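You operate a simulated robot arm through the tools that you are given. There is no shell and no other tool. Be economical: measure what you need, move in short steps, check, and stop when the job is done.

The job below is to be done with a simulated two-armed robot. You get a single attempt, and the scene is never put back.

## Task
Scrub the film off the basin rim, then rinse the pad.
Fine: yellow pad, soaped on the green soap bar; pad back; tap off. What is to be rubbed or washed off counts as gone when no trace of it is left.

The check looks at the end state, three seconds after you hand in, the way a careful person would. Anything else that was tipped, shoved, dropped, spilled or broken makes it a failure.

## Robot
Two 7-joint arms with two-finger parallel grippers on one trunk, on a base that drives. Base frame: it is fixed to the floor where the robot stands at the start and does not move with it; the origin is under the middle of the robot, x ahead of it, y to its left, z up; the surface under the hand at the start is at about z = 945. Readings come in mm, degrees, newtons and seconds.
The left shoulder is at the start at [60, 143, 911], the right one opposite. With the tool pointing down near the work surface each hand reaches from about 100 to 660 mm from the robot's upright axis, wherever it stands, measured 20 degrees to its own side. Places, roughly: basin tap lever [800, 0, 1100]; soap film [500, 0, 1000]; yellow scouring pad (9x6x3 cm) [600, 300, 1000]. Payload 1.57 kg a hand.
The TCP of each hand is the grasp point between the finger pads, 30 mm short of the fingertips. In the tool frame z runs along the fingers and y along their closing line. Largest opening 110 mm; finger width 24, thickness 12; the body of the gripper, 48 by 112 mm, starts 78 mm behind the TCP.
Orientation is told as [roll, pitch, yaw] about the base's x, y, z axes, in that order, counted from this pose: with the fingers straight down and closing along the base's y, the tool's x points along the base's -x, its y along +y and its z along -z.

## Interface
- The arms move only by the tool apply_moves. It takes "left_motion", "right_motion" or both (then of equal length, played together; a hand with none holds still); each is a list of rows, each a list of 3 entries, a list of its own where there are three numbers: the turn, a rotation vector about the tool's x, y, z in degrees, then the shift along the tool's x, y, z in mm, then the gripper command, from -1 (fully open) to 1 (shut), values between in proportion. In form: [[[rx, ry, rz], [tx, ty, tz], hand], ...]. A call has 1 to 10 rows; each row is the pose to reach, as a shift and turn from the pose commanded when the call began, along the tool's axes at that moment. Rows are played at 5 a second. More than 50 mm and 8.6 degrees between two rows, or a gripper value outside its range, and nothing of the call is played. Where a pose cannot be reached the arm comes as near as it can. A force on the tool above 40 N (or 10 N above the force at the start of the call, whichever is more), or a blocked arm, ends the call early, and 0.2 s more pass. Each finger travels about 45 mm/s and halts on what it meets, pressing with about 43 N; the grip force reading is that of the motor and also rises with nothing between the fingers. The clock runs only during rows and for 0.2 s after the last one: add rows that repeat a pose to give the fingers time. It gives the time, the measured TCP pose, the force on the tool (base axes), the opening and the grip force at its end, in the units of the frame above (readings bear some noise), with the torque about the TCP (base axes, N m) and any sound that the robot's microphone picked up, and new pictures: "views" is both (left out), scene, wrist or none (wrist: the cameras of the hands that moved).
- Cameras (640 x 400 px; columns grow to the right, rows downward): "scene" is now at [53.4, 25, 1538.3]; the picture's right is [0.28, -0.96, 0.00], its down [-0.57, -0.17, -0.80] and it looks along [0.77, 0.23, -0.59] (base axes); focal length 264 px, centre (320, 200). "left" rides on the left gripper at [70, -16, -141] in its tool frame; the picture's right is [0.23, 0.97, 0.00], its down [-0.86, 0.20, -0.48] and it looks along [-0.47, 0.11, 0.88] (tool axes); focal length 222 px, centre (320, 200). "right" rides on the right gripper at [70, 16, -141] in its tool frame; the picture's right is [-0.23, 0.97, 0.00], its down [-0.86, -0.20, -0.48] and it looks along [-0.47, -0.11, 0.88] (tool axes); focal length 222 px, centre (320, 200). There is no depth. A picture from a camera that has moved, and an enlarged one, comes with that camera's place and axes in the base frame and with its lens.
- lift_body(by): slides the trunk up (or, below 0, down) by that many mm; the arms and the scene camera ride with it, the base frame stays. It gives what a move gives, with no picture.
- roll_base(legs): drives the robot by 1 to 6 legs, each [ahead, left, turn to the left] in mm, mm and degrees, along the robot's own axes; the way and the turn of a leg run together, so that a leg with both is an arc; at most 1500 mm and 180 degrees a leg. The arms and the cameras ride along, it lands a little off, and it stops where it bumps. It gives what a move gives, and a new picture of the scene camera.
- head_to(pan, tilt): turns the head with the scene camera to pan (to the left, within 86 degrees either way) and tilt (down, from -29 to 69), counted from straight ahead of the robot. It gives what a move gives, and a new picture of the scene camera.
- close_up(camera, box): a new picture of the part [left, top, right, bottom] of that camera's present view, enlarged. The clock stands still meanwhile.
- job_done(): hands the job in; it is judged then, once.

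Work in short steps. Places have to be worked out from the pictures, the camera data and where the tool is seen: move nearer, look again, correct. Check each grasp and each placing, and mend what went wrong. You have 120 turns and 260 pictures in all, those below and enlarged ones among them. Open the grippers and draw the arms clear of the work before you hand the job in, unless the task says otherwise; then end with one line.

The tools are called after ">>>" as a command line: name --argument value ..., lists and objects as JSON in quotes. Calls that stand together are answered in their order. apply_moves: Moves the arms, as the interface text tells. Its arguments: {"type":"object","properties":{"left_motion":{"type":"array"},"right_motion":{"type":"array"},"views":{"type":"string","enum":["both","scene","wrist","none"]}},"required":[]} The other tools are called the same way: lift_body (by) slides the trunk up or down; roll_base (legs) drives the base; head_to (pan, tilt) turns the head that bears the scene camera; close_up (camera, box) takes an enlarged picture of a part of a camera's view; job_done () hands the job in.

At the start:

```text
time: 0.0
left_position: [452.6, 288.5, 1002.4]
left_ee_rot: [0.0, -0.1, 0.1]
left_force: [0.1, -0.2, -0.2]
left_wrist_torque: [-0.01, 0.0, -0.02]
left_finger_gap: 110.5
left_grasp_force: 0.3
right_position: [577.4, -224.7, 1002.1]
right_ee_rot: [0.0, 0.0, -0.1]
right_force: [0.0, -0.4, 0.5]
right_wrist_torque: [-0.04, 0.01, -0.01]
right_finger_gap: 109.9
right_grasp_force: 0.0
trunk travel left (down, up): [-500.0, 90.0]
robot x, y, heading: [1.5, 2.0, -0.1]
head pan, tilt: [16.5, 36.4]
```

scene: 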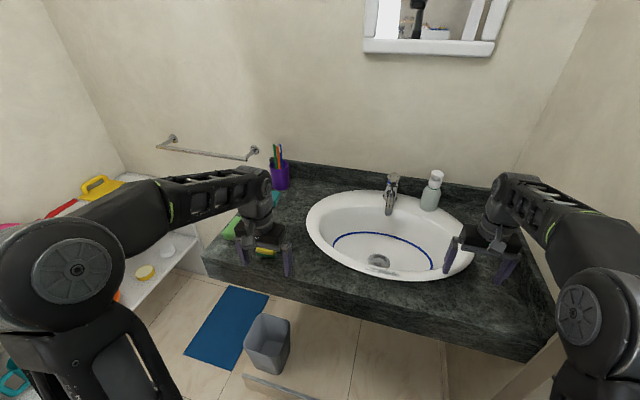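
right: 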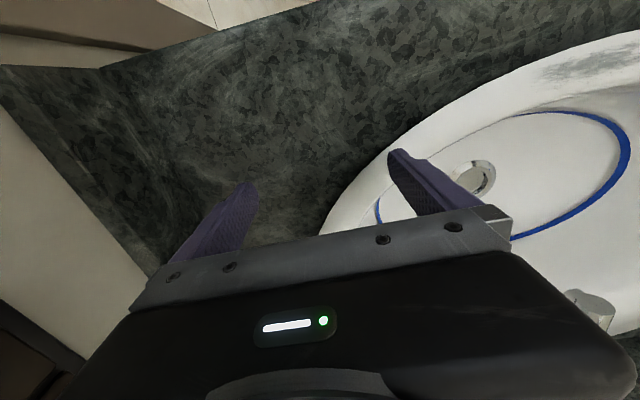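
left: 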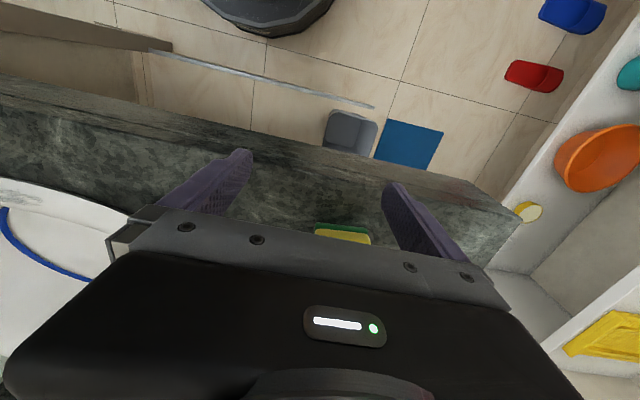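

The left hand hides the pad and soap area; I take enlarged views of the left counter and of the basin to locate things.

>>> close_up --camera "scene" --box '[190, 130, 350, 290]'

>>> close_up --camera "scene" --box '[300, 150, 500, 290]'

```text
2.50 times, centred on (270, 210) of scene
camera zoom: at [53.4, 25.0, 1538.3], right [0.28, -0.96, 0.0], down [-0.57, -0.17, -0.8], along [0.77, 0.23, -0.59], focal length 659 px, centre (445, 175)
```

zoom: 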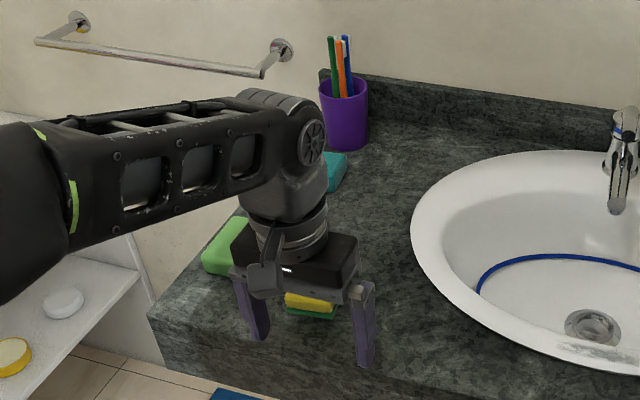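

```text
2.86 times, centred on (400, 220) of scene
camera zoom: at [53.4, 25.0, 1538.3], right [0.28, -0.96, 0.0], down [-0.57, -0.17, -0.8], along [0.77, 0.23, -0.59], focal length 754 px, centre (91, 143)
```

zoom: 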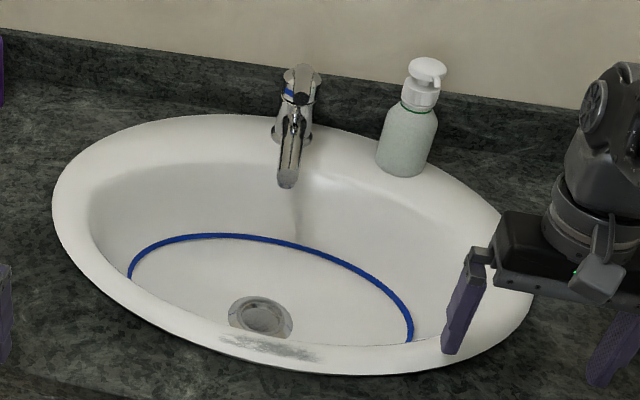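

The pad (yellow top, green underside) lies in front of the left hand and the green soap left of it. I raise the left hand and draw it back to see them with both cameras.

>>> apply_moves --left_motion '[[[0, 0, 0], [0, 0, -45], -1], [[0, 0, 0], [30, 0, -80], -1], [[0, 0, 0], [70, 0, -100], -1], [[0, 0, 0], [110, 0, -110], -1], [[0, 0, 0], [150, 0, -110], -1], [[0, 0, 0], [150, 0, -110], -1]]'

```text
time: 1.4
left_position: [308.2, 286.0, 1092.9]
left_ee_rot: [-0.1, 0.0, 0.0]
left_force: [-0.1, 0.0, -0.8]
left_wrist_torque: [-0.04, 0.01, -0.01]
left_finger_gap: 109.8
left_grasp_force: 0.1
left hand out of reach, approached as far as the arm can: row 4, 5, 6
right_position: [576.7, -225.1, 991.5]
right_ee_rot: [0.0, 0.1, 0.0]
right_force: [0.2, 0.1, -0.6]
right_wrist_torque: [-0.03, 0.03, -0.01]
right_finger_gap: 110.3
right_grasp_force: 0.2
trunk travel left (down, up): [-500.0, 90.0]
robot x, y, heading: [-0.8, 2.1, 0.1]
head pan, tilt: [16.5, 36.4]
camera scene: at [54.4, 25.5, 1538.2], right [0.28, -0.96, 0.0], down [-0.57, -0.17, -0.8], along [0.77, 0.23, -0.59], focal length 264 px, centre (320, 200)
camera left: at [238.9, 270.4, 1233.9], right [-0.23, 0.97, 0.0], down [0.86, 0.2, 0.48], along [0.47, 0.11, -0.88], focal length 222 px, centre (320, 200)
```

scene: 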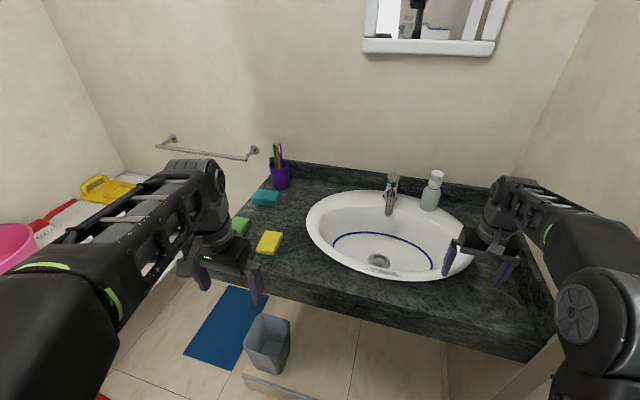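
left: 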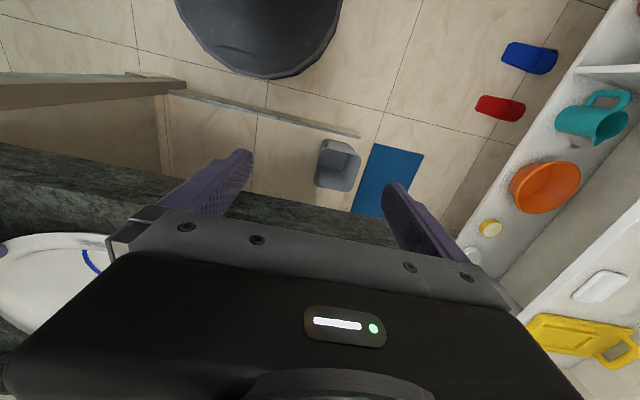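

Now the pad is visible; I zoom in on pad and soap.

>>> close_up --camera "scene" --box '[210, 170, 306, 270]'

>>> close_up --camera "scene" --box '[300, 210, 460, 310]'

```text
4.00 times, centred on (258, 220) of scene
camera zoom: at [54.4, 25.5, 1538.2], right [0.28, -0.96, 0.0], down [-0.57, -0.17, -0.8], along [0.77, 0.23, -0.59], focal length 1055 px, centre (568, 120)
```

zoom: 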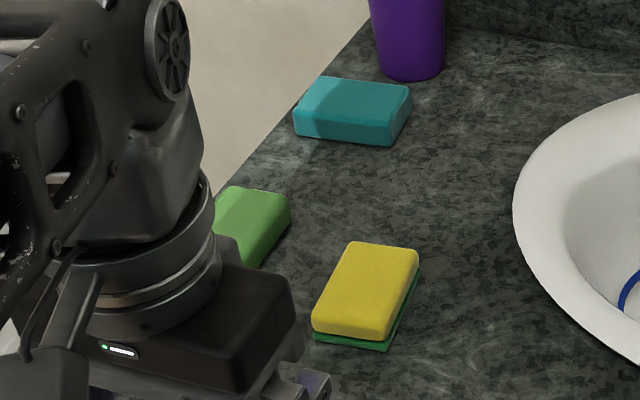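

```text
4.00 times, centred on (380, 260) of scene
camera zoom: at [54.4, 25.5, 1538.2], right [0.28, -0.96, 0.0], down [-0.57, -0.17, -0.8], along [0.77, 0.23, -0.59], focal length 1055 px, centre (80, -40)
```

zoom: 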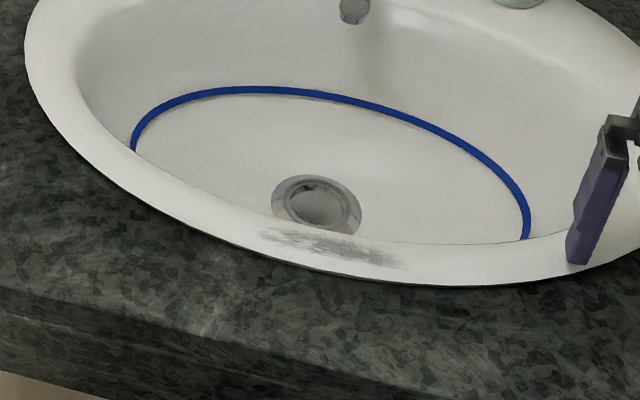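

Pad is estimated at (545, 329), top z≈975, long axis about 7° off x; film near (525, -5). The soap is far left (~(610,460)), so I'll drive closer. First raise and withdraw the right hand.

>>> apply_moves --right_motion '[[[0, 0, 0], [0, 0, -45], -1], [[0, 0, 0], [0, 0, -90], -1], [[0, 0, 0], [40, 0, -120], -1], [[0, 0, 0], [80, 0, -130], -1], [[0, 0, 0], [120, 0, -130], -1], [[0, 0, 0], [150, 0, -130], -1], [[0, 0, 0], [150, 0, -130], -1]]' --views "none"

>>> roll_base --legs '[[80, 110, 0]]'

>>> head_to --pan 15 --tilt 48

```text
time: 3.0
left_position: [307.8, 285.8, 1092.9]
left_ee_rot: [0.1, -0.1, -0.1]
left_force: [-0.6, -0.2, -0.5]
left_wrist_torque: [-0.01, -0.02, 0.0]
left_finger_gap: 110.0
left_grasp_force: 0.0
right_position: [448.6, -229.8, 1099.4]
right_ee_rot: [-0.2, -0.2, 0.0]
right_force: [0.1, 0.0, 0.1]
right_wrist_torque: [0.01, -0.01, 0.0]
right_finger_gap: 109.9
right_grasp_force: 0.1
right hand out of reach, approached as far as the arm can: row 2, 3, 4, 5, 6, 7
trunk travel left (down, up): [-500.0, 90.0]
robot x, y, heading: [-0.9, -0.6, 0.2]
head pan, tilt: [16.5, 36.4]
```

```text
time: 4.3
left_position: [388.6, 399.1, 1092.7]
left_ee_rot: [-0.1, 0.1, 0.0]
left_force: [0.2, 1.2, 0.0]
left_wrist_torque: [-0.07, 0.01, -0.02]
left_finger_gap: 110.2
left_grasp_force: 0.1
right_position: [529.3, -116.5, 1098.6]
right_ee_rot: [-0.3, -0.1, 0.1]
right_force: [0.6, -0.2, 0.2]
right_wrist_torque: [-0.05, 0.02, -0.03]
right_finger_gap: 110.1
right_grasp_force: 0.1
trunk travel left (down, up): [-500.0, 90.0]
robot x, y, heading: [82.4, 114.3, 0.1]
head pan, tilt: [16.5, 36.4]
camera scene: at [134.0, 137.6, 1538.2], right [0.28, -0.96, 0.0], down [-0.57, -0.17, -0.8], along [0.77, 0.23, -0.59], focal length 264 px, centre (320, 200)
```

scene: 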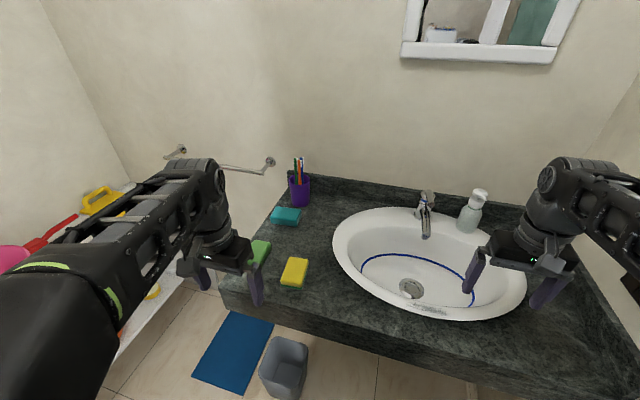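

```text
time: 5.0
left_position: [387.8, 396.9, 1083.9]
left_ee_rot: [0.0, -0.1, 0.1]
left_force: [0.4, 0.2, 0.2]
left_wrist_torque: [0.0, -0.01, -0.03]
left_finger_gap: 109.9
left_grasp_force: 0.1
right_position: [528.3, -116.5, 1088.5]
right_ee_rot: [-0.1, -0.3, 0.1]
right_force: [-0.2, 0.1, 0.6]
right_wrist_torque: [-0.02, 0.0, 0.0]
right_finger_gap: 109.9
right_grasp_force: 0.1
trunk travel left (down, up): [-500.0, 90.0]
robot x, y, heading: [79.4, 113.6, -0.1]
head pan, tilt: [15.0, 48.0]
camera scene: at [125.3, 131.8, 1521.5], right [0.26, -0.97, 0.0], down [-0.72, -0.19, -0.67], along [0.65, 0.17, -0.74], focal length 264 px, centre (320, 200)
```

scene: 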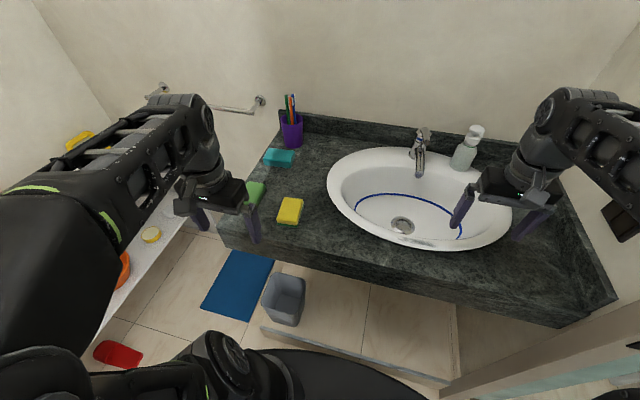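

Robot now at (80,114). I move the left hand above the pad with a yaw of +7.5°, staying high, and look.

>>> apply_moves --left_motion '[[[0, 0, -2], [-40, -17, 0], -1], [[0, 0, -4], [-80, -35, 0], -1], [[0, 0, -6], [-120, -52, 0], -1], [[0, 0, -7.5], [-157, -68, 0], -1], [[0, 0, -7.5], [-157, -68, 0], -1]]'

```text
time: 6.2
left_position: [525.3, 362.1, 1067.5]
left_ee_rot: [-2.6, 2.3, 10.4]
left_force: [0.0, 6.1, -1.8]
left_wrist_torque: [-0.62, 0.05, 0.01]
left_finger_gap: 109.9
left_grasp_force: 0.1
left hand out of reach, approached as far as the arm can: row 4, 5
right_position: [529.5, -116.4, 1088.5]
right_ee_rot: [-0.3, -0.3, 0.1]
right_force: [-0.5, 0.2, 0.1]
right_wrist_torque: [0.03, 0.04, -0.01]
right_finger_gap: 110.1
right_grasp_force: 0.1
trunk travel left (down, up): [-500.0, 90.0]
robot x, y, heading: [79.7, 109.2, 0.1]
head pan, tilt: [15.0, 48.0]
camera scene: at [127.6, 132.9, 1521.3], right [0.26, -0.97, 0.0], down [-0.72, -0.19, -0.67], along [0.65, 0.17, -0.74], focal length 264 px, centre (320, 200)
camera left: at [464.1, 341.9, 1212.6], right [-0.4, 0.92, -0.03], down [0.82, 0.37, 0.43], along [0.41, 0.15, -0.9], focal length 222 px, centre (320, 200)
```

scene: 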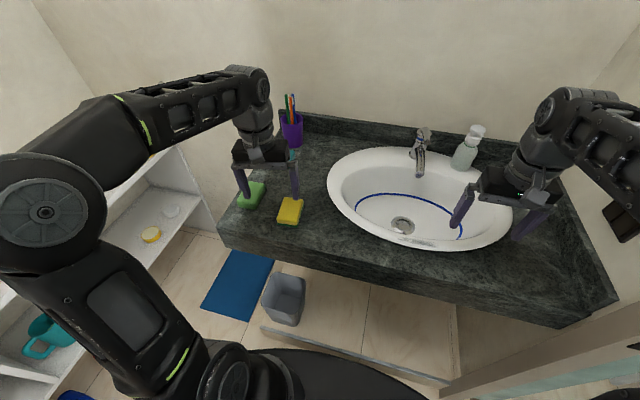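
left: 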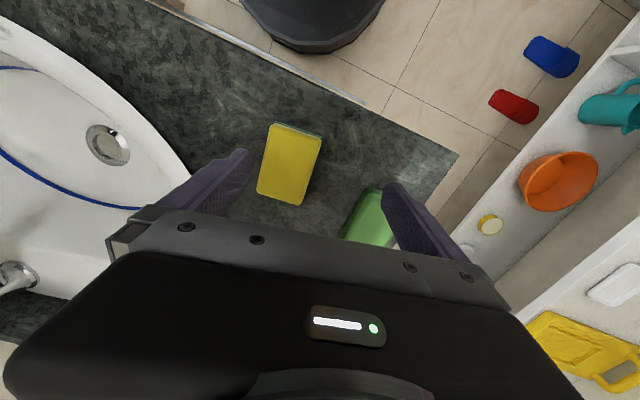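

The pad at (544,331) is confirmed by the wrist camera. The arm is short of height here, so I raise the trunk by 70 mm and take a close look at the soap.

>>> lift_body --by 70

>>> close_up --camera "scene" --box '[200, 130, 360, 250]'

```text
time: 7.3
left_position: [525.7, 337.9, 1147.4]
left_ee_rot: [-2.4, 1.0, 6.6]
left_force: [-0.8, 0.3, -0.3]
left_wrist_torque: [0.03, 0.02, 0.01]
left_finger_gap: 110.0
left_grasp_force: 0.1
right_position: [529.6, -117.3, 1159.4]
right_ee_rot: [-0.2, -0.3, 0.1]
right_force: [-0.2, 0.2, 0.0]
right_wrist_torque: [-0.01, 0.0, 0.02]
right_finger_gap: 110.0
right_grasp_force: 0.1
trunk travel left (down, up): [-570.0, 20.0]
robot x, y, heading: [82.4, 111.3, -0.0]
head pan, tilt: [15.0, 48.0]
```

```text
3.33 times, centred on (280, 190) of scene
camera zoom: at [125.5, 131.7, 1591.4], right [0.26, -0.97, 0.0], down [-0.72, -0.19, -0.67], along [0.65, 0.17, -0.74], focal length 879 px, centre (453, 233)
```

zoom: 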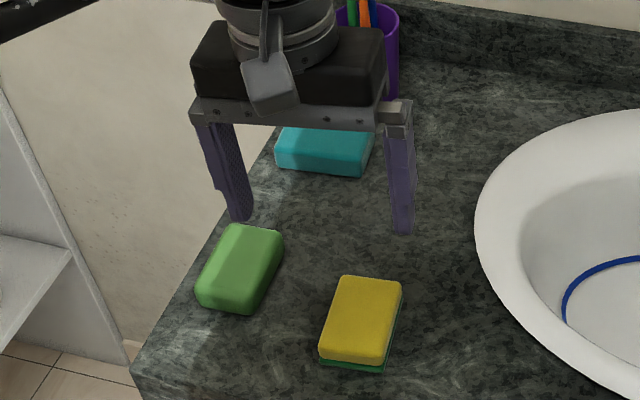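

Soap centre ≈(582,455), top ≈973. Now lower toward the pad to z≈1040, centring over it.

>>> apply_moves --left_motion '[[[0, 0, 0], [-9, -6, 35], -1], [[0, 0, 0], [-18, -12, 70], -1], [[0, 0, 0], [-18, -12, 107], -1], [[0, 0, 0], [-18, -12, 107], -1]]'

```text
time: 8.3
left_position: [542.5, 323.7, 1040.4]
left_ee_rot: [-2.3, 1.0, 6.7]
left_force: [-0.7, -0.5, -0.3]
left_wrist_torque: [-0.01, 0.03, -0.04]
left_finger_gap: 110.0
left_grasp_force: 0.1
right_position: [528.7, -116.9, 1160.3]
right_ee_rot: [-0.1, -0.3, 0.1]
right_force: [-0.2, 0.6, 0.2]
right_wrist_torque: [-0.03, 0.01, -0.01]
right_finger_gap: 110.1
right_grasp_force: 0.1
trunk travel left (down, up): [-570.0, 20.0]
robot x, y, heading: [81.6, 111.1, 0.1]
head pan, tilt: [15.0, 48.0]
camera scene: at [125.1, 131.8, 1591.5], right [0.26, -0.97, 0.0], down [-0.72, -0.19, -0.67], along [0.65, 0.17, -0.74], focal length 264 px, centre (320, 200)
camera left: at [477.3, 305.9, 1183.3], right [-0.34, 0.94, -0.04], down [0.83, 0.32, 0.46], along [0.44, 0.12, -0.89], focal length 222 px, centre (320, 200)
```

scene: 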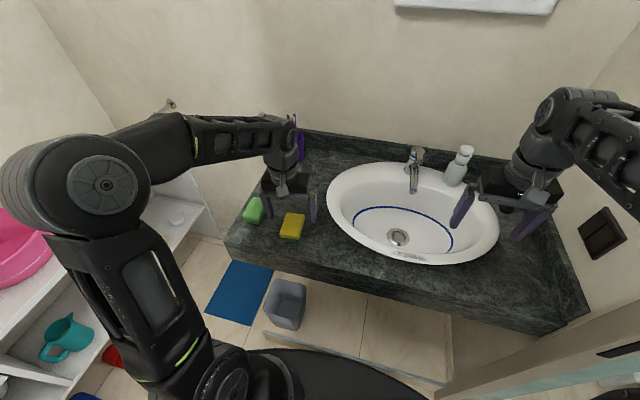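
left: 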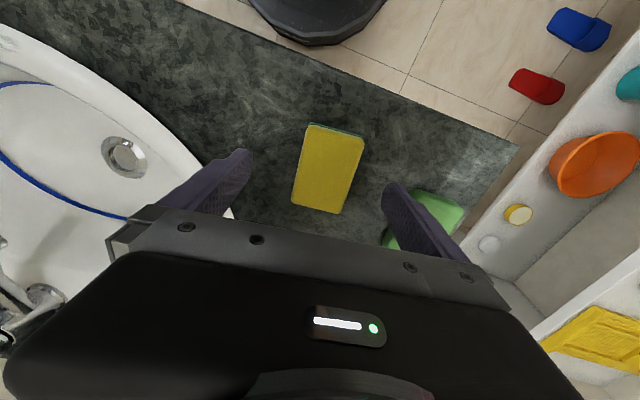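

The pad is centred between the fingers, soap clear of them. I level the hand and lower to z≈984 (fingertips 9 mm above counter), then close.

>>> apply_moves --left_motion '[[[-2.3, -1, 0], [-2, 5, 25], -1], [[-2.3, -1, 0], [-2, 5, 45], -1], [[-2.3, -1, 0], [-2, 5, 55], -1], [[-2.3, -1, 0], [-2, 5, 55], -1]]' --views "wrist"

```text
time: 9.3
left_position: [543.5, 326.5, 985.8]
left_ee_rot: [-0.1, 0.1, 6.8]
left_force: [0.7, 0.1, 0.4]
left_wrist_torque: [-0.01, -0.02, 0.03]
left_finger_gap: 109.7
left_grasp_force: 0.1
right_position: [528.8, -116.4, 1159.5]
right_ee_rot: [-0.3, -0.3, 0.0]
right_force: [0.0, 0.4, 0.5]
right_wrist_torque: [0.01, 0.0, -0.02]
right_finger_gap: 110.3
right_grasp_force: 0.1
trunk travel left (down, up): [-570.0, 20.0]
robot x, y, heading: [81.9, 107.8, -0.3]
head pan, tilt: [15.0, 48.0]
camera left: at [475.8, 302.8, 1126.9], right [-0.34, 0.94, 0.0], down [0.83, 0.3, 0.48], along [0.45, 0.16, -0.88], focal length 222 px, centre (320, 200)
```

left: 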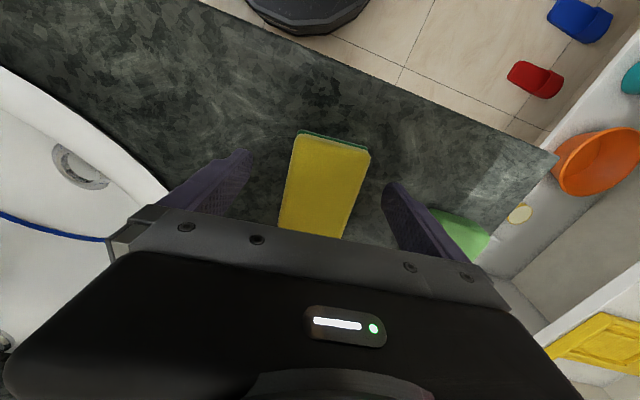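

Well centred; close the fingers on the pad.

>>> apply_moves --left_motion '[[[0, 0, 0], [0, 0, 0], 0], [[0, 0, 0], [0, 0, 0], 0.3], [[0, 0, 0], [0, 0, 0], 0.3], [[0, 0, 0], [0, 0, 0], 0.3], [[0, 0, 0], [0, 0, 0], 0.3], [[0, 0, 0], [0, 0, 0], 0.3]]' --views "wrist"

```text
time: 10.7
left_position: [542.5, 327.1, 985.0]
left_ee_rot: [-0.1, 0.0, 6.7]
left_force: [-0.1, -0.4, 0.4]
left_wrist_torque: [0.05, 0.02, 0.0]
left_finger_gap: 56.6
left_grasp_force: 39.8
right_position: [528.1, -117.1, 1160.6]
right_ee_rot: [-0.1, -0.4, 0.2]
right_force: [-1.1, 0.1, 0.1]
right_wrist_torque: [0.03, -0.01, 0.0]
right_finger_gap: 110.0
right_grasp_force: 0.2
trunk travel left (down, up): [-570.0, 20.0]
robot x, y, heading: [82.1, 111.7, 0.1]
head pan, tilt: [15.0, 48.0]
camera left: at [475.9, 302.7, 1127.1], right [-0.34, 0.94, 0.0], down [0.83, 0.3, 0.48], along [0.45, 0.16, -0.88], focal length 222 px, centre (320, 200)
```

left: 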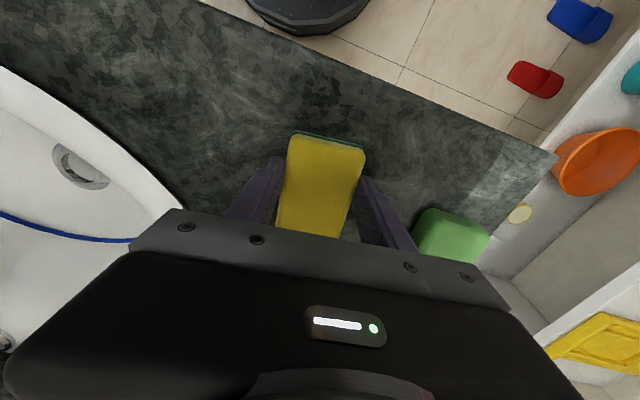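

Pad held (gap 56.6). Lift 60 mm and carry it above the soap.

>>> apply_moves --left_motion '[[[0, 0, 0], [0, 0, -30], 0.3], [[0, 0, 0], [0, 0, -60], 0.3], [[0, 0, 0], [-16, 40, -60], 0.3], [[0, 0, 0], [-32, 80, -60], 0.3], [[0, 0, 0], [-47, 120, -60], 0.3], [[0, 0, 0], [-47, 120, -60], 0.3]]'

```text
time: 12.1
left_position: [577.8, 451.5, 1046.0]
left_ee_rot: [-0.2, 0.0, 6.7]
left_force: [0.1, -0.6, 0.2]
left_wrist_torque: [-0.02, 0.01, 0.02]
left_finger_gap: 56.7
left_grasp_force: 42.9
right_position: [528.3, -117.5, 1159.4]
right_ee_rot: [-0.2, -0.4, 0.0]
right_force: [-0.5, 0.0, 0.8]
right_wrist_torque: [0.02, 0.01, -0.01]
right_finger_gap: 110.1
right_grasp_force: 0.0
trunk travel left (down, up): [-570.0, 20.0]
robot x, y, heading: [77.2, 110.4, 0.2]
head pan, tilt: [15.0, 48.0]
camera scene: at [125.1, 131.2, 1591.5], right [0.26, -0.97, 0.0], down [-0.72, -0.19, -0.67], along [0.65, 0.17, -0.74], focal length 264 px, centre (320, 200)
camera left: at [510.0, 428.4, 1187.6], right [-0.34, 0.94, 0.0], down [0.83, 0.3, 0.48], along [0.45, 0.16, -0.88], focal length 222 px, centre (320, 200)
```

scene: 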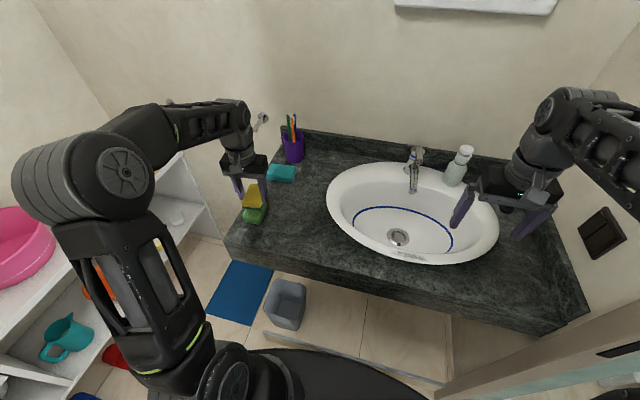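
left: 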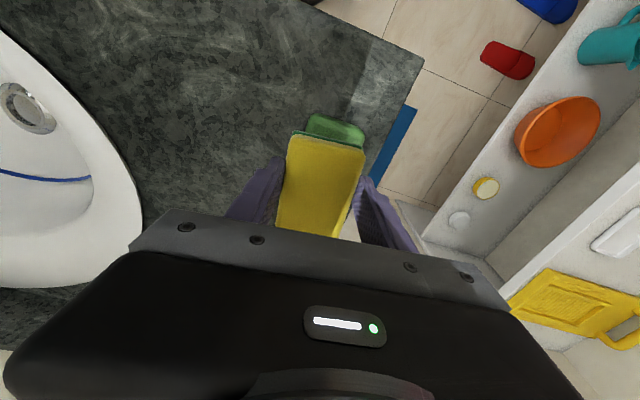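

Pad is right above the soap. I lower gently until the force shows contact.

>>> apply_moves --left_motion '[[[0, 0, 0], [0, 0, 15], 0.3], [[0, 0, 0], [0, 0, 24], 0.3], [[0, 0, 0], [0, 0, 29], 0.3], [[0, 0, 0], [0, 0, 29], 0.3]]' --views "none"

>>> close_up --camera "scene" --box '[210, 140, 306, 240]'

```text
time: 13.1
left_position: [576.9, 452.0, 1018.1]
left_ee_rot: [-0.1, -0.2, 6.8]
left_force: [1.8, 1.8, 8.3]
left_wrist_torque: [0.06, 0.14, -0.02]
left_finger_gap: 56.7
left_grasp_force: 43.2
right_position: [528.2, -118.0, 1160.2]
right_ee_rot: [-0.2, -0.3, 0.1]
right_force: [0.7, 0.4, 0.3]
right_wrist_torque: [0.0, -0.03, 0.01]
right_finger_gap: 109.8
right_grasp_force: 0.0
trunk travel left (down, up): [-570.0, 20.0]
robot x, y, heading: [79.1, 112.7, 0.0]
head pan, tilt: [15.0, 48.0]
```

```text
4.00 times, centred on (258, 190) of scene
camera zoom: at [124.8, 131.6, 1591.6], right [0.26, -0.97, 0.0], down [-0.72, -0.19, -0.67], along [0.65, 0.17, -0.74], focal length 1055 px, centre (568, 240)
```

zoom: 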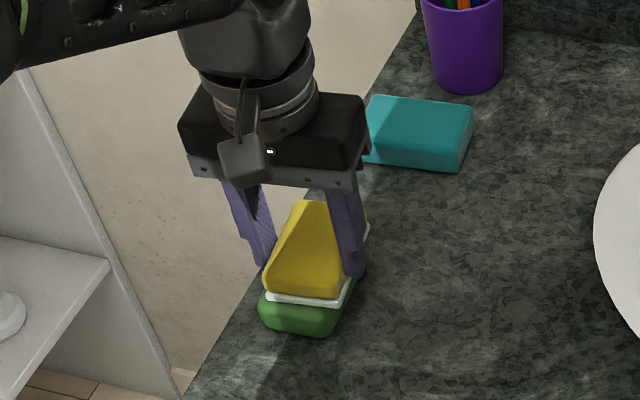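

8 N contact and the pad's underside has turned white with lather. I lift it clear and check both pad and soap.

>>> apply_moves --left_motion '[[[0, 0, 0], [0, 0, -20], 0.3], [[0, 0, 0], [0, 0, -50], 0.3], [[0, 0, 0], [0, 0, -50], 0.3]]' --views "none"

>>> close_up --camera "scene" --box '[210, 140, 306, 240]'

```text
time: 13.9
left_position: [576.7, 452.1, 1067.8]
left_ee_rot: [-0.1, -0.1, 6.7]
left_force: [0.0, 0.2, -0.6]
left_wrist_torque: [-0.03, 0.01, -0.01]
left_finger_gap: 56.4
left_grasp_force: 42.9
right_position: [528.9, -115.6, 1159.3]
right_ee_rot: [-0.2, -0.3, 0.0]
right_force: [0.6, 0.1, 0.6]
right_wrist_torque: [-0.03, 0.01, 0.02]
right_finger_gap: 109.6
right_grasp_force: 0.1
trunk travel left (down, up): [-570.0, 20.0]
robot x, y, heading: [83.9, 109.8, -0.2]
head pan, tilt: [15.0, 48.0]
```

```text
4.00 times, centred on (258, 190) of scene
camera zoom: at [125.6, 132.0, 1591.4], right [0.26, -0.97, 0.0], down [-0.72, -0.19, -0.67], along [0.65, 0.17, -0.74], focal length 1055 px, centre (568, 240)
```

zoom: 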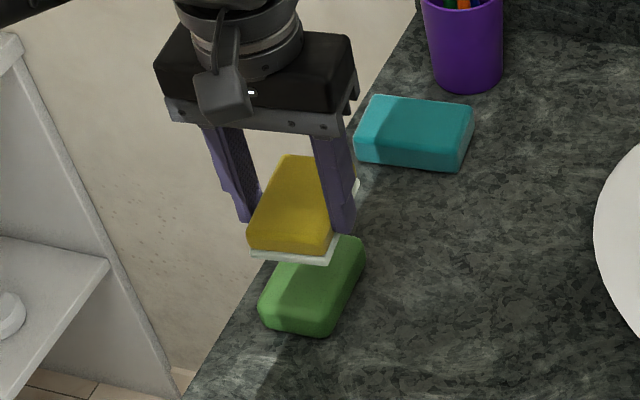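

Pad is lathered, soap unmoved. I drive the base back right by ~105 mm so the left hand can reach the basin front comfortably.

>>> roll_base --legs '[[0, -105, 0]]'

>>> apply_moves --right_motion '[[[0, 0, 0], [20, -30, 0], -1], [[0, 0, 0], [40, -60, 0], -1], [[0, 0, 0], [40, -60, 0], -1]]' --views "none"

>>> head_to --pan 0 --tilt 50

>>> close_up --camera "scene" --box '[220, 90, 420, 260]'

```text
time: 15.1
left_position: [576.0, 345.1, 1066.9]
left_ee_rot: [0.0, 0.1, 6.7]
left_force: [0.7, -0.9, -0.2]
left_wrist_torque: [0.04, 0.01, 0.0]
left_finger_gap: 56.8
left_grasp_force: 43.3
right_position: [528.5, -224.0, 1158.6]
right_ee_rot: [-0.2, -0.3, 0.1]
right_force: [-0.7, -1.0, -0.6]
right_wrist_torque: [0.05, -0.01, 0.02]
right_finger_gap: 110.2
right_grasp_force: 0.0
trunk travel left (down, up): [-570.0, 20.0]
robot x, y, heading: [78.9, 4.3, 0.2]
head pan, tilt: [15.0, 48.0]
camera scene: at [125.4, 24.7, 1591.5], right [0.26, -0.97, 0.0], down [-0.72, -0.19, -0.67], along [0.65, 0.17, -0.74], focal length 264 px, centre (320, 200)
```

scene: 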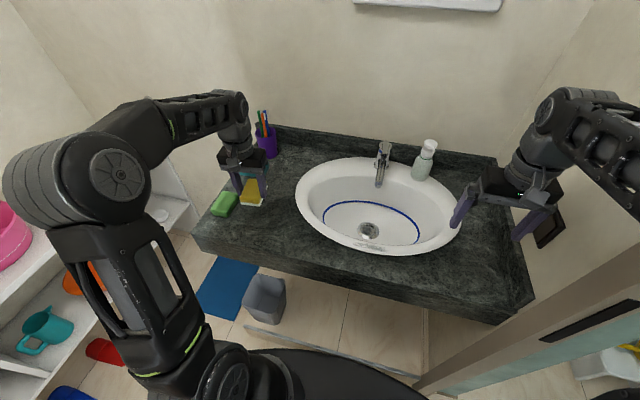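

```text
time: 15.9
left_position: [576.3, 345.2, 1058.7]
left_ee_rot: [-0.1, 0.0, 6.7]
left_force: [-0.3, -0.2, -0.5]
left_wrist_torque: [0.05, -0.02, -0.01]
left_finger_gap: 56.6
left_grasp_force: 43.7
right_position: [488.4, -283.7, 1150.7]
right_ee_rot: [-0.2, -0.5, 0.2]
right_force: [0.0, 0.5, -0.2]
right_wrist_torque: [-0.03, 0.01, -0.04]
right_finger_gap: 110.2
right_grasp_force: 0.1
right hand out of reach, approached as far as the arm can: row 2
trunk travel left (down, up): [-570.0, 20.0]
robot x, y, heading: [78.0, 4.8, 0.0]
head pan, tilt: [15.0, 48.0]
```

```text
time: 16.7
left_position: [576.9, 347.8, 1058.0]
left_ee_rot: [-0.2, 0.0, 6.7]
left_force: [-0.5, -0.2, -1.1]
left_wrist_torque: [0.0, 0.02, 0.0]
left_finger_gap: 56.8
left_grasp_force: 43.2
right_position: [489.2, -280.7, 1152.4]
right_ee_rot: [-0.2, -0.5, 0.3]
right_force: [0.1, 1.3, 0.4]
right_wrist_torque: [0.01, -0.02, 0.0]
right_finger_gap: 110.0
right_grasp_force: 0.0
trunk travel left (down, up): [-570.0, 20.0]
robot x, y, heading: [81.0, 1.3, -0.1]
head pan, tilt: [0.0, 50.0]
camera scene: at [126.2, 6.4, 1588.7], right [0.0, -1.0, 0.0], down [-0.77, 0.0, -0.64], along [0.64, 0.0, -0.77], focal length 264 px, centre (320, 200)
```

scene: 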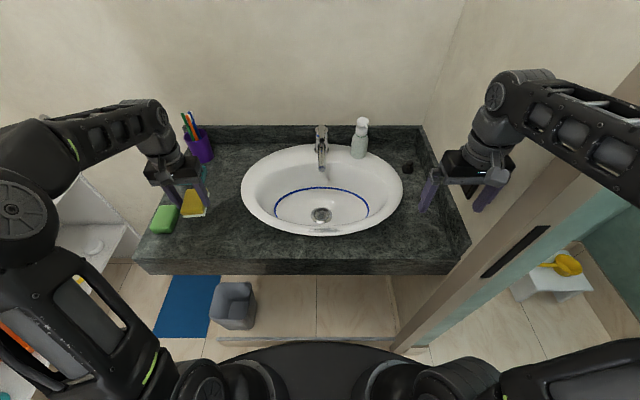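

```text
2.35 times, centred on (320, 175) of scene
camera zoom: at [126.2, 6.4, 1588.7], right [0.0, -1.0, 0.0], down [-0.77, 0.0, -0.64], along [0.64, 0.0, -0.77], focal length 621 px, centre (320, 259)
```

zoom: 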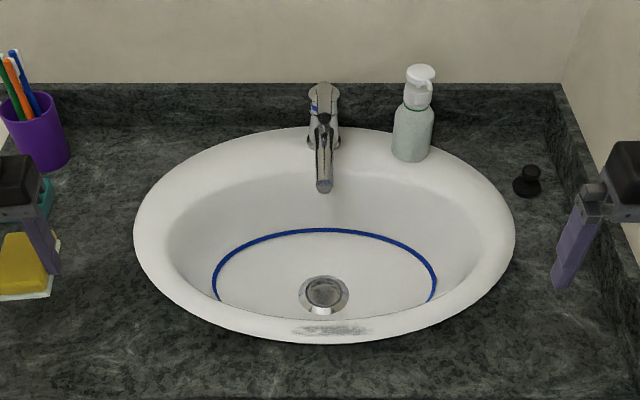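

Film spans about y +40…−55 at x≈525–540. I carry the pad over to (535, 25) at z≈1058, squaring the yaw.

>>> apply_moves --left_motion '[[[0, 0, 0.8], [10, -40, 0], 0.3], [[0, 0, 1.6], [20, -80, 0], 0.3], [[0, 0, 2.5], [30, -120, 0], 0.3], [[0, 0, 3.4], [40, -160, 0], 0.3], [[0, 0, 4.2], [50, -200, 0], 0.3], [[0, 0, 5], [60, -240, 0], 0.3], [[0, 0, 6], [70, -280, 0], 0.3], [[0, 0, 6.7], [79.5, -316, 0], 0.3], [[0, 0, 6.7], [79.5, -316, 0], 0.3]]'

>>> close_up --camera "scene" --box '[240, 130, 400, 270]'

```text
time: 18.7
left_position: [534.7, 22.8, 1059.3]
left_ee_rot: [-0.1, 0.0, 0.1]
left_force: [-0.4, -0.8, -0.1]
left_wrist_torque: [0.0, 0.02, 0.05]
left_finger_gap: 56.6
left_grasp_force: 43.6
right_position: [489.4, -283.4, 1150.4]
right_ee_rot: [-0.3, -0.3, 0.2]
right_force: [-0.1, -0.2, 0.4]
right_wrist_torque: [-0.03, -0.01, 0.03]
right_finger_gap: 110.1
right_grasp_force: 0.0
trunk travel left (down, up): [-570.0, 20.0]
robot x, y, heading: [79.1, 5.1, -0.0]
head pan, tilt: [0.0, 50.0]
camera scene: at [126.3, 6.5, 1588.7], right [0.0, -1.0, 0.0], down [-0.77, 0.0, -0.64], along [0.64, 0.0, -0.77], focal length 264 px, centre (320, 200)
camera left: at [464.8, 7.5, 1199.9], right [-0.23, 0.97, 0.0], down [0.85, 0.2, 0.48], along [0.47, 0.11, -0.88], focal length 222 px, centre (320, 200)
```

scene: 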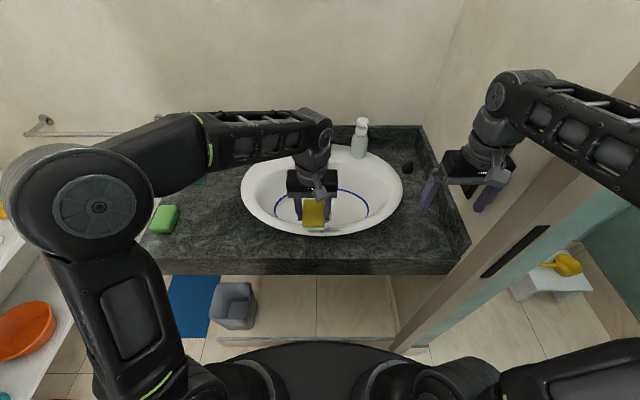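
left: 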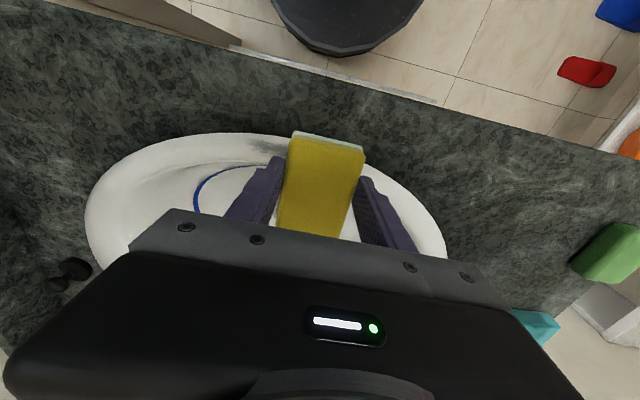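

```text
2.86 times, centred on (320, 200) of scene
camera zoom: at [126.3, 6.5, 1588.7], right [0.0, -1.0, 0.0], down [-0.77, 0.0, -0.64], along [0.64, 0.0, -0.77], focal length 754 px, centre (320, 200)
```

zoom: 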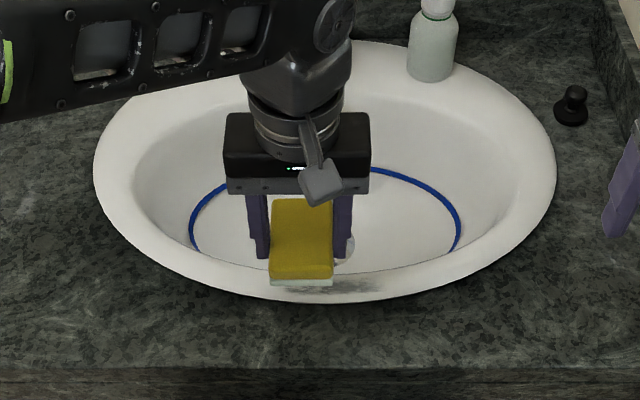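

I zoom the wrist camera on the film for its exact place.

>>> close_up --camera "left" --box '[170, 110, 330, 210]'

```text
4.00 times, centred on (250, 160) of left
camera zoom: at [464.8, 7.5, 1199.9], right [-0.23, 0.97, 0.0], down [0.85, 0.2, 0.48], along [0.47, 0.11, -0.88], focal length 888 px, centre (600, 360)
```

zoom: 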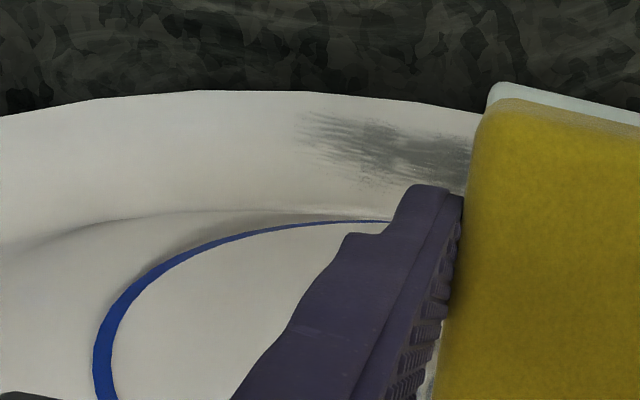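

Triangulated: film on rim at x≈532–552, z≈958, y from +40 to −58. I centre the pad at x≈542 and lower until contact.

>>> apply_moves --left_motion '[[[0, 0, 0], [-7, 0, 25], 0.3], [[0, 0, 0], [-7, 0, 44], 0.3], [[0, 0, 0], [-7, 0, 52], 0.3], [[0, 0, 0], [-7, 0, 52], 0.3]]' --views "none"

```text
time: 19.7
left_position: [541.5, 25.2, 1007.0]
left_ee_rot: [-0.1, 0.0, -0.1]
left_force: [-0.6, -0.9, -0.7]
left_wrist_torque: [0.0, 0.0, 0.01]
left_finger_gap: 56.7
left_grasp_force: 42.7
right_position: [489.7, -282.9, 1151.0]
right_ee_rot: [-0.2, -0.3, 0.1]
right_force: [0.5, -0.1, -0.4]
right_wrist_torque: [0.02, -0.01, 0.02]
right_finger_gap: 110.2
right_grasp_force: 0.0
trunk travel left (down, up): [-570.0, 20.0]
robot x, y, heading: [79.4, 4.3, -0.0]
head pan, tilt: [0.0, 50.0]
```

No contact yet; lower a few mm more.

>>> apply_moves --left_motion '[[[0, 0, 0], [0, 0, 3], 0.3], [[0, 0, 0], [0, 0, 6], 0.3], [[0, 0, 0], [0, 0, 6], 0.3]]' --views "scene"

>>> close_up --camera "scene" --box '[270, 190, 370, 250]'

```text
time: 20.5
left_position: [541.0, 23.8, 1000.2]
left_ee_rot: [0.0, 0.0, -0.1]
left_force: [-0.4, -0.3, 0.1]
left_wrist_torque: [-0.01, -0.02, 0.01]
left_finger_gap: 56.8
left_grasp_force: 42.6
right_position: [490.5, -282.2, 1150.3]
right_ee_rot: [-0.2, -0.2, 0.1]
right_force: [0.1, 0.5, -1.3]
right_wrist_torque: [-0.02, 0.05, 0.03]
right_finger_gap: 109.9
right_grasp_force: 0.1
trunk travel left (down, up): [-570.0, 20.0]
robot x, y, heading: [78.9, 6.2, 0.1]
head pan, tilt: [0.0, 50.0]
camera scene: at [126.3, 6.0, 1588.7], right [0.0, -1.0, 0.0], down [-0.77, 0.0, -0.64], along [0.64, 0.0, -0.77], focal length 264 px, centre (320, 200)
```

scene: 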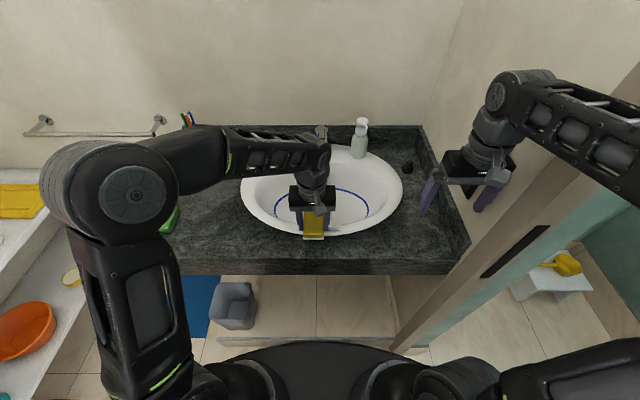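

```text
6.40 times, centred on (320, 220) of scene
camera zoom: at [126.3, 6.0, 1588.7], right [0.0, -1.0, 0.0], down [-0.77, 0.0, -0.64], along [0.64, 0.0, -0.77], focal length 1688 px, centre (320, 72)
```

zoom: 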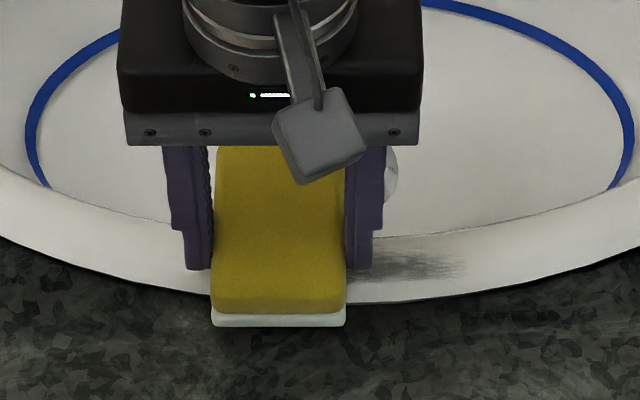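

Still free; continue down gently.

>>> apply_moves --left_motion '[[[0, 0, 0], [0, 0, 2], 0.3], [[0, 0, 0], [0, 0, 4], 0.3], [[0, 0, 0], [0, 0, 4], 0.3]]' --views "none"

```text
time: 21.3
left_position: [541.8, 24.2, 999.3]
left_ee_rot: [-0.2, -0.4, 0.1]
left_force: [1.1, 4.5, 34.8]
left_wrist_torque: [0.04, 0.1, 0.01]
left_finger_gap: 56.5
left_grasp_force: 43.1
right_position: [487.4, -281.8, 1151.8]
right_ee_rot: [-0.2, -0.4, 0.1]
right_force: [1.1, 0.8, 0.8]
right_wrist_torque: [0.01, -0.02, 0.01]
right_finger_gap: 109.9
right_grasp_force: 0.0
trunk travel left (down, up): [-570.0, 20.0]
robot x, y, heading: [82.5, 4.9, 0.1]
head pan, tilt: [0.0, 50.0]
```

Contact at z≈1000 (rim top ≈960), stiff. I ease off 2.3 mm to a lighter press and stroke along the rim to y≈−50 and back.

>>> apply_moves --left_motion '[[[0, 0, 0], [0, 0, -2.3], 0.3], [[0, 0, 0], [0, -15, -2.3], 0.3], [[0, 0, 0], [0, -30, -2.3], 0.3], [[0, 0, 0], [0, -45, -2.3], 0.3], [[0, 0, 0], [0, -60, -2.3], 0.3], [[0, 0, 0], [0, -75, -2.3], 0.3], [[0, 0, 0], [0, -50, -2.3], 0.3], [[0, 0, 0], [0, -25, -2.3], 0.3], [[0, 0, 0], [0, 0, -2.3], 0.3]]' --views "none"

>>> close_up --camera "scene" --box '[270, 190, 370, 250]'

```text
time: 23.3
left_position: [539.8, 21.2, 999.4]
left_ee_rot: [-0.1, -0.1, -0.1]
left_force: [-0.5, -7.4, 15.8]
left_wrist_torque: [-0.34, -0.02, 0.0]
left_finger_gap: 56.6
left_grasp_force: 42.6
right_position: [487.9, -283.7, 1150.8]
right_ee_rot: [-0.2, -0.3, 0.1]
right_force: [-0.5, -0.4, 0.3]
right_wrist_torque: [-0.03, 0.0, -0.01]
right_finger_gap: 110.2
right_grasp_force: 0.1
trunk travel left (down, up): [-570.0, 20.0]
robot x, y, heading: [82.6, 3.5, 0.3]
head pan, tilt: [0.0, 50.0]
```

```text
6.40 times, centred on (320, 220) of scene
camera zoom: at [125.1, 5.3, 1588.7], right [0.0, -1.0, 0.0], down [-0.77, 0.0, -0.64], along [0.64, 0.0, -0.77], focal length 1688 px, centre (320, 72)
```

zoom: 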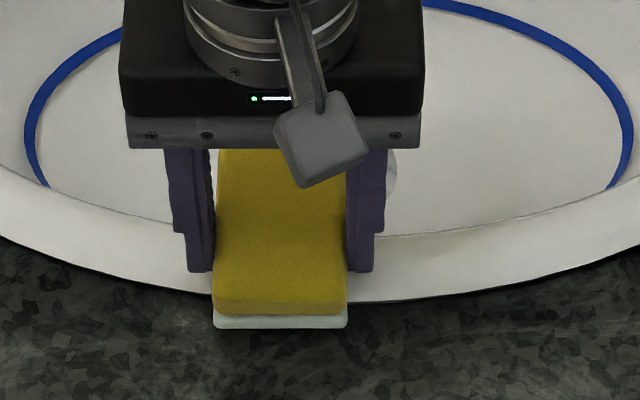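

The visible film is gone. One more pass reaching both ends (y +48 to −55), then lift and inspect.

>>> apply_moves --left_motion '[[[0, 0, 0], [0, 12, 0], 0.3], [[0, 0, 0], [0, 25, 0], 0.3], [[0, 0, 0], [0, 5, 0], 0.3], [[0, 0, 0], [0, -15, 0], 0.3], [[0, 0, 0], [0, -35, 0], 0.3], [[0, 0, 0], [0, -55, 0], 0.3], [[0, 0, 0], [0, -75, 0], 0.3], [[0, 0, 0], [0, -75, -30], 0.3], [[0, 0, 0], [0, -75, -70], 0.3], [[0, 0, 0], [0, -75, -70], 0.3]]' --views "none"

>>> close_up --camera "scene" --box '[270, 190, 370, 250]'

>>> close_up --camera "left" --box '[240, 80, 480, 230]'

```text
time: 24.2
left_position: [542.1, 29.3, 993.6]
left_ee_rot: [0.6, -0.5, 0.6]
left_force: [-2.7, 11.6, 49.2]
left_wrist_torque: [-0.01, -0.01, -0.06]
left_finger_gap: 56.7
left_grasp_force: 43.0
right_position: [486.6, -281.6, 1143.6]
right_ee_rot: [-0.3, -0.4, 0.2]
right_force: [-1.1, -0.1, 0.7]
right_wrist_torque: [0.03, 0.0, 0.03]
right_finger_gap: 109.8
right_grasp_force: 0.1
trunk travel left (down, up): [-570.0, 20.0]
robot x, y, heading: [80.4, 5.0, 0.2]
head pan, tilt: [0.0, 50.0]
stopped in row 4 (left hand): the force on the tool passed its limit at 52 N (the readings are from after the stop); the commanded pose is now the measured one
```

```text
6.40 times, centred on (320, 220) of scene
camera zoom: at [121.8, 7.6, 1589.6], right [0.0, -1.0, 0.0], down [-0.76, 0.0, -0.65], along [0.65, 0.0, -0.76], focal length 1688 px, centre (320, 72)
```

zoom: 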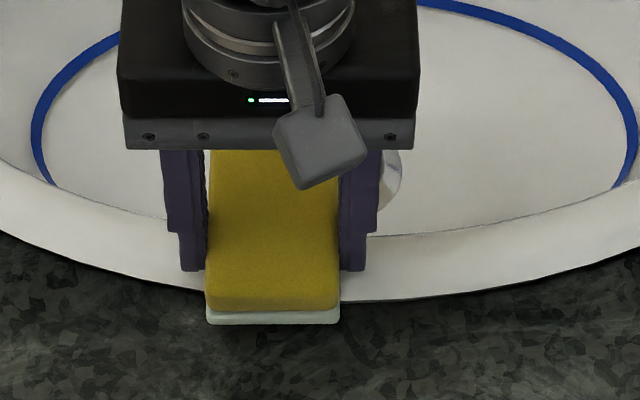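

```text
2.67 times, centred on (360, 155) of left
camera zoom: at [471.7, 10.3, 1136.1], right [-0.24, 0.97, 0.01], down [0.85, 0.2, 0.49], along [0.47, 0.12, -0.87], focal length 592 px, centre (213, 320)
```

zoom: 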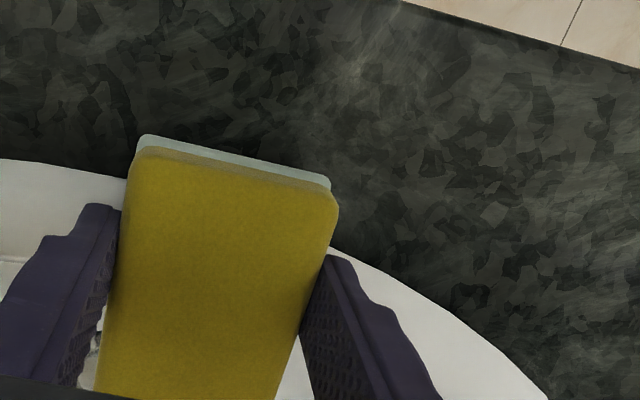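

The hands dropped ~7 mm on their own and the press rose to 52 N; I lift off now and inspect the rim.

>>> apply_moves --left_motion '[[[0, 0, 0], [0, 0, -20], 0.3], [[0, 0, 0], [0, 0, -60], 0.3], [[0, 0, 0], [0, 45, -60], 0.3], [[0, 0, 0], [0, 90, -60], 0.3], [[0, 0, 0], [0, 90, -60], 0.3]]' --views "none"

>>> close_up --camera "scene" --box '[270, 190, 370, 250]'

>>> close_up --camera "left" --box '[120, 80, 440, 280]'

```text
time: 25.4
left_position: [543.6, 117.6, 1048.8]
left_ee_rot: [0.8, 0.3, 0.5]
left_force: [0.0, 0.6, -0.2]
left_wrist_torque: [0.01, 0.01, 0.0]
left_finger_gap: 56.7
left_grasp_force: 43.1
right_position: [488.8, -281.9, 1142.0]
right_ee_rot: [-0.2, -0.4, 0.1]
right_force: [-0.5, -0.1, -0.2]
right_wrist_torque: [-0.01, -0.03, -0.01]
right_finger_gap: 109.8
right_grasp_force: 0.1
trunk travel left (down, up): [-570.0, 20.0]
robot x, y, heading: [83.7, 7.0, -0.0]
head pan, tilt: [0.0, 50.0]
```

```text
6.40 times, centred on (320, 220) of scene
camera zoom: at [126.5, 6.1, 1588.7], right [0.0, -1.0, 0.0], down [-0.77, 0.0, -0.64], along [0.64, 0.0, -0.77], focal length 1688 px, centre (320, 72)
```

zoom: 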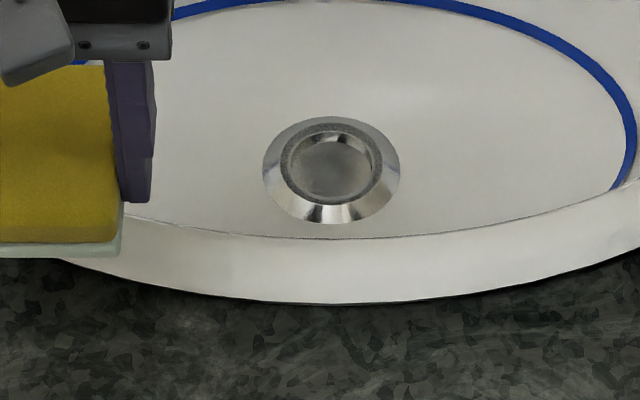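

```text
2.00 times, centred on (280, 180) of left
camera zoom: at [473.5, 98.4, 1190.1], right [-0.23, 0.97, 0.01], down [0.86, 0.2, 0.48], along [0.46, 0.12, -0.88], focal length 444 px, centre (400, 240)
```

zoom: 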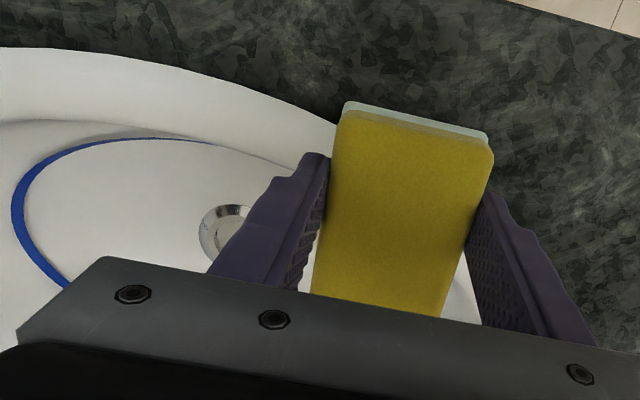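

The rim appears clean; I zoom tighter to look for faint traces.

>>> close_up --camera "scene" --box '[290, 218, 322, 240]'

>>> close_up --camera "scene" --box '[318, 218, 350, 240]'

```text
16.00 times, centred on (306, 229) of scene
camera zoom: at [126.5, 6.1, 1588.7], right [0.0, -1.0, 0.0], down [-0.77, 0.0, -0.64], along [0.64, 0.0, -0.77], focal length 4220 px, centre (544, -264)
```

zoom: 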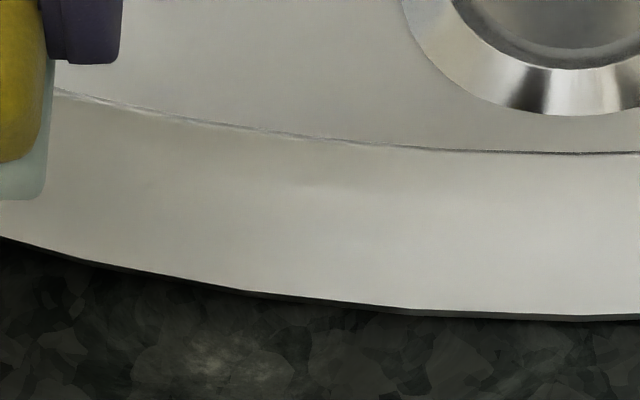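

```text
16.00 times, centred on (334, 229) of scene
camera zoom: at [126.5, 6.1, 1588.7], right [0.0, -1.0, 0.0], down [-0.77, 0.0, -0.64], along [0.64, 0.0, -0.77], focal length 4220 px, centre (96, -264)
```

zoom: 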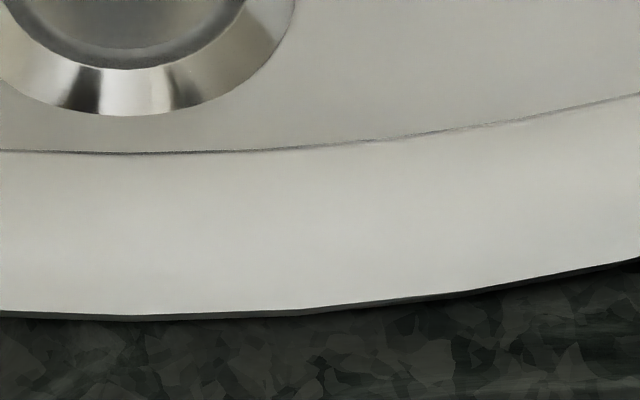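

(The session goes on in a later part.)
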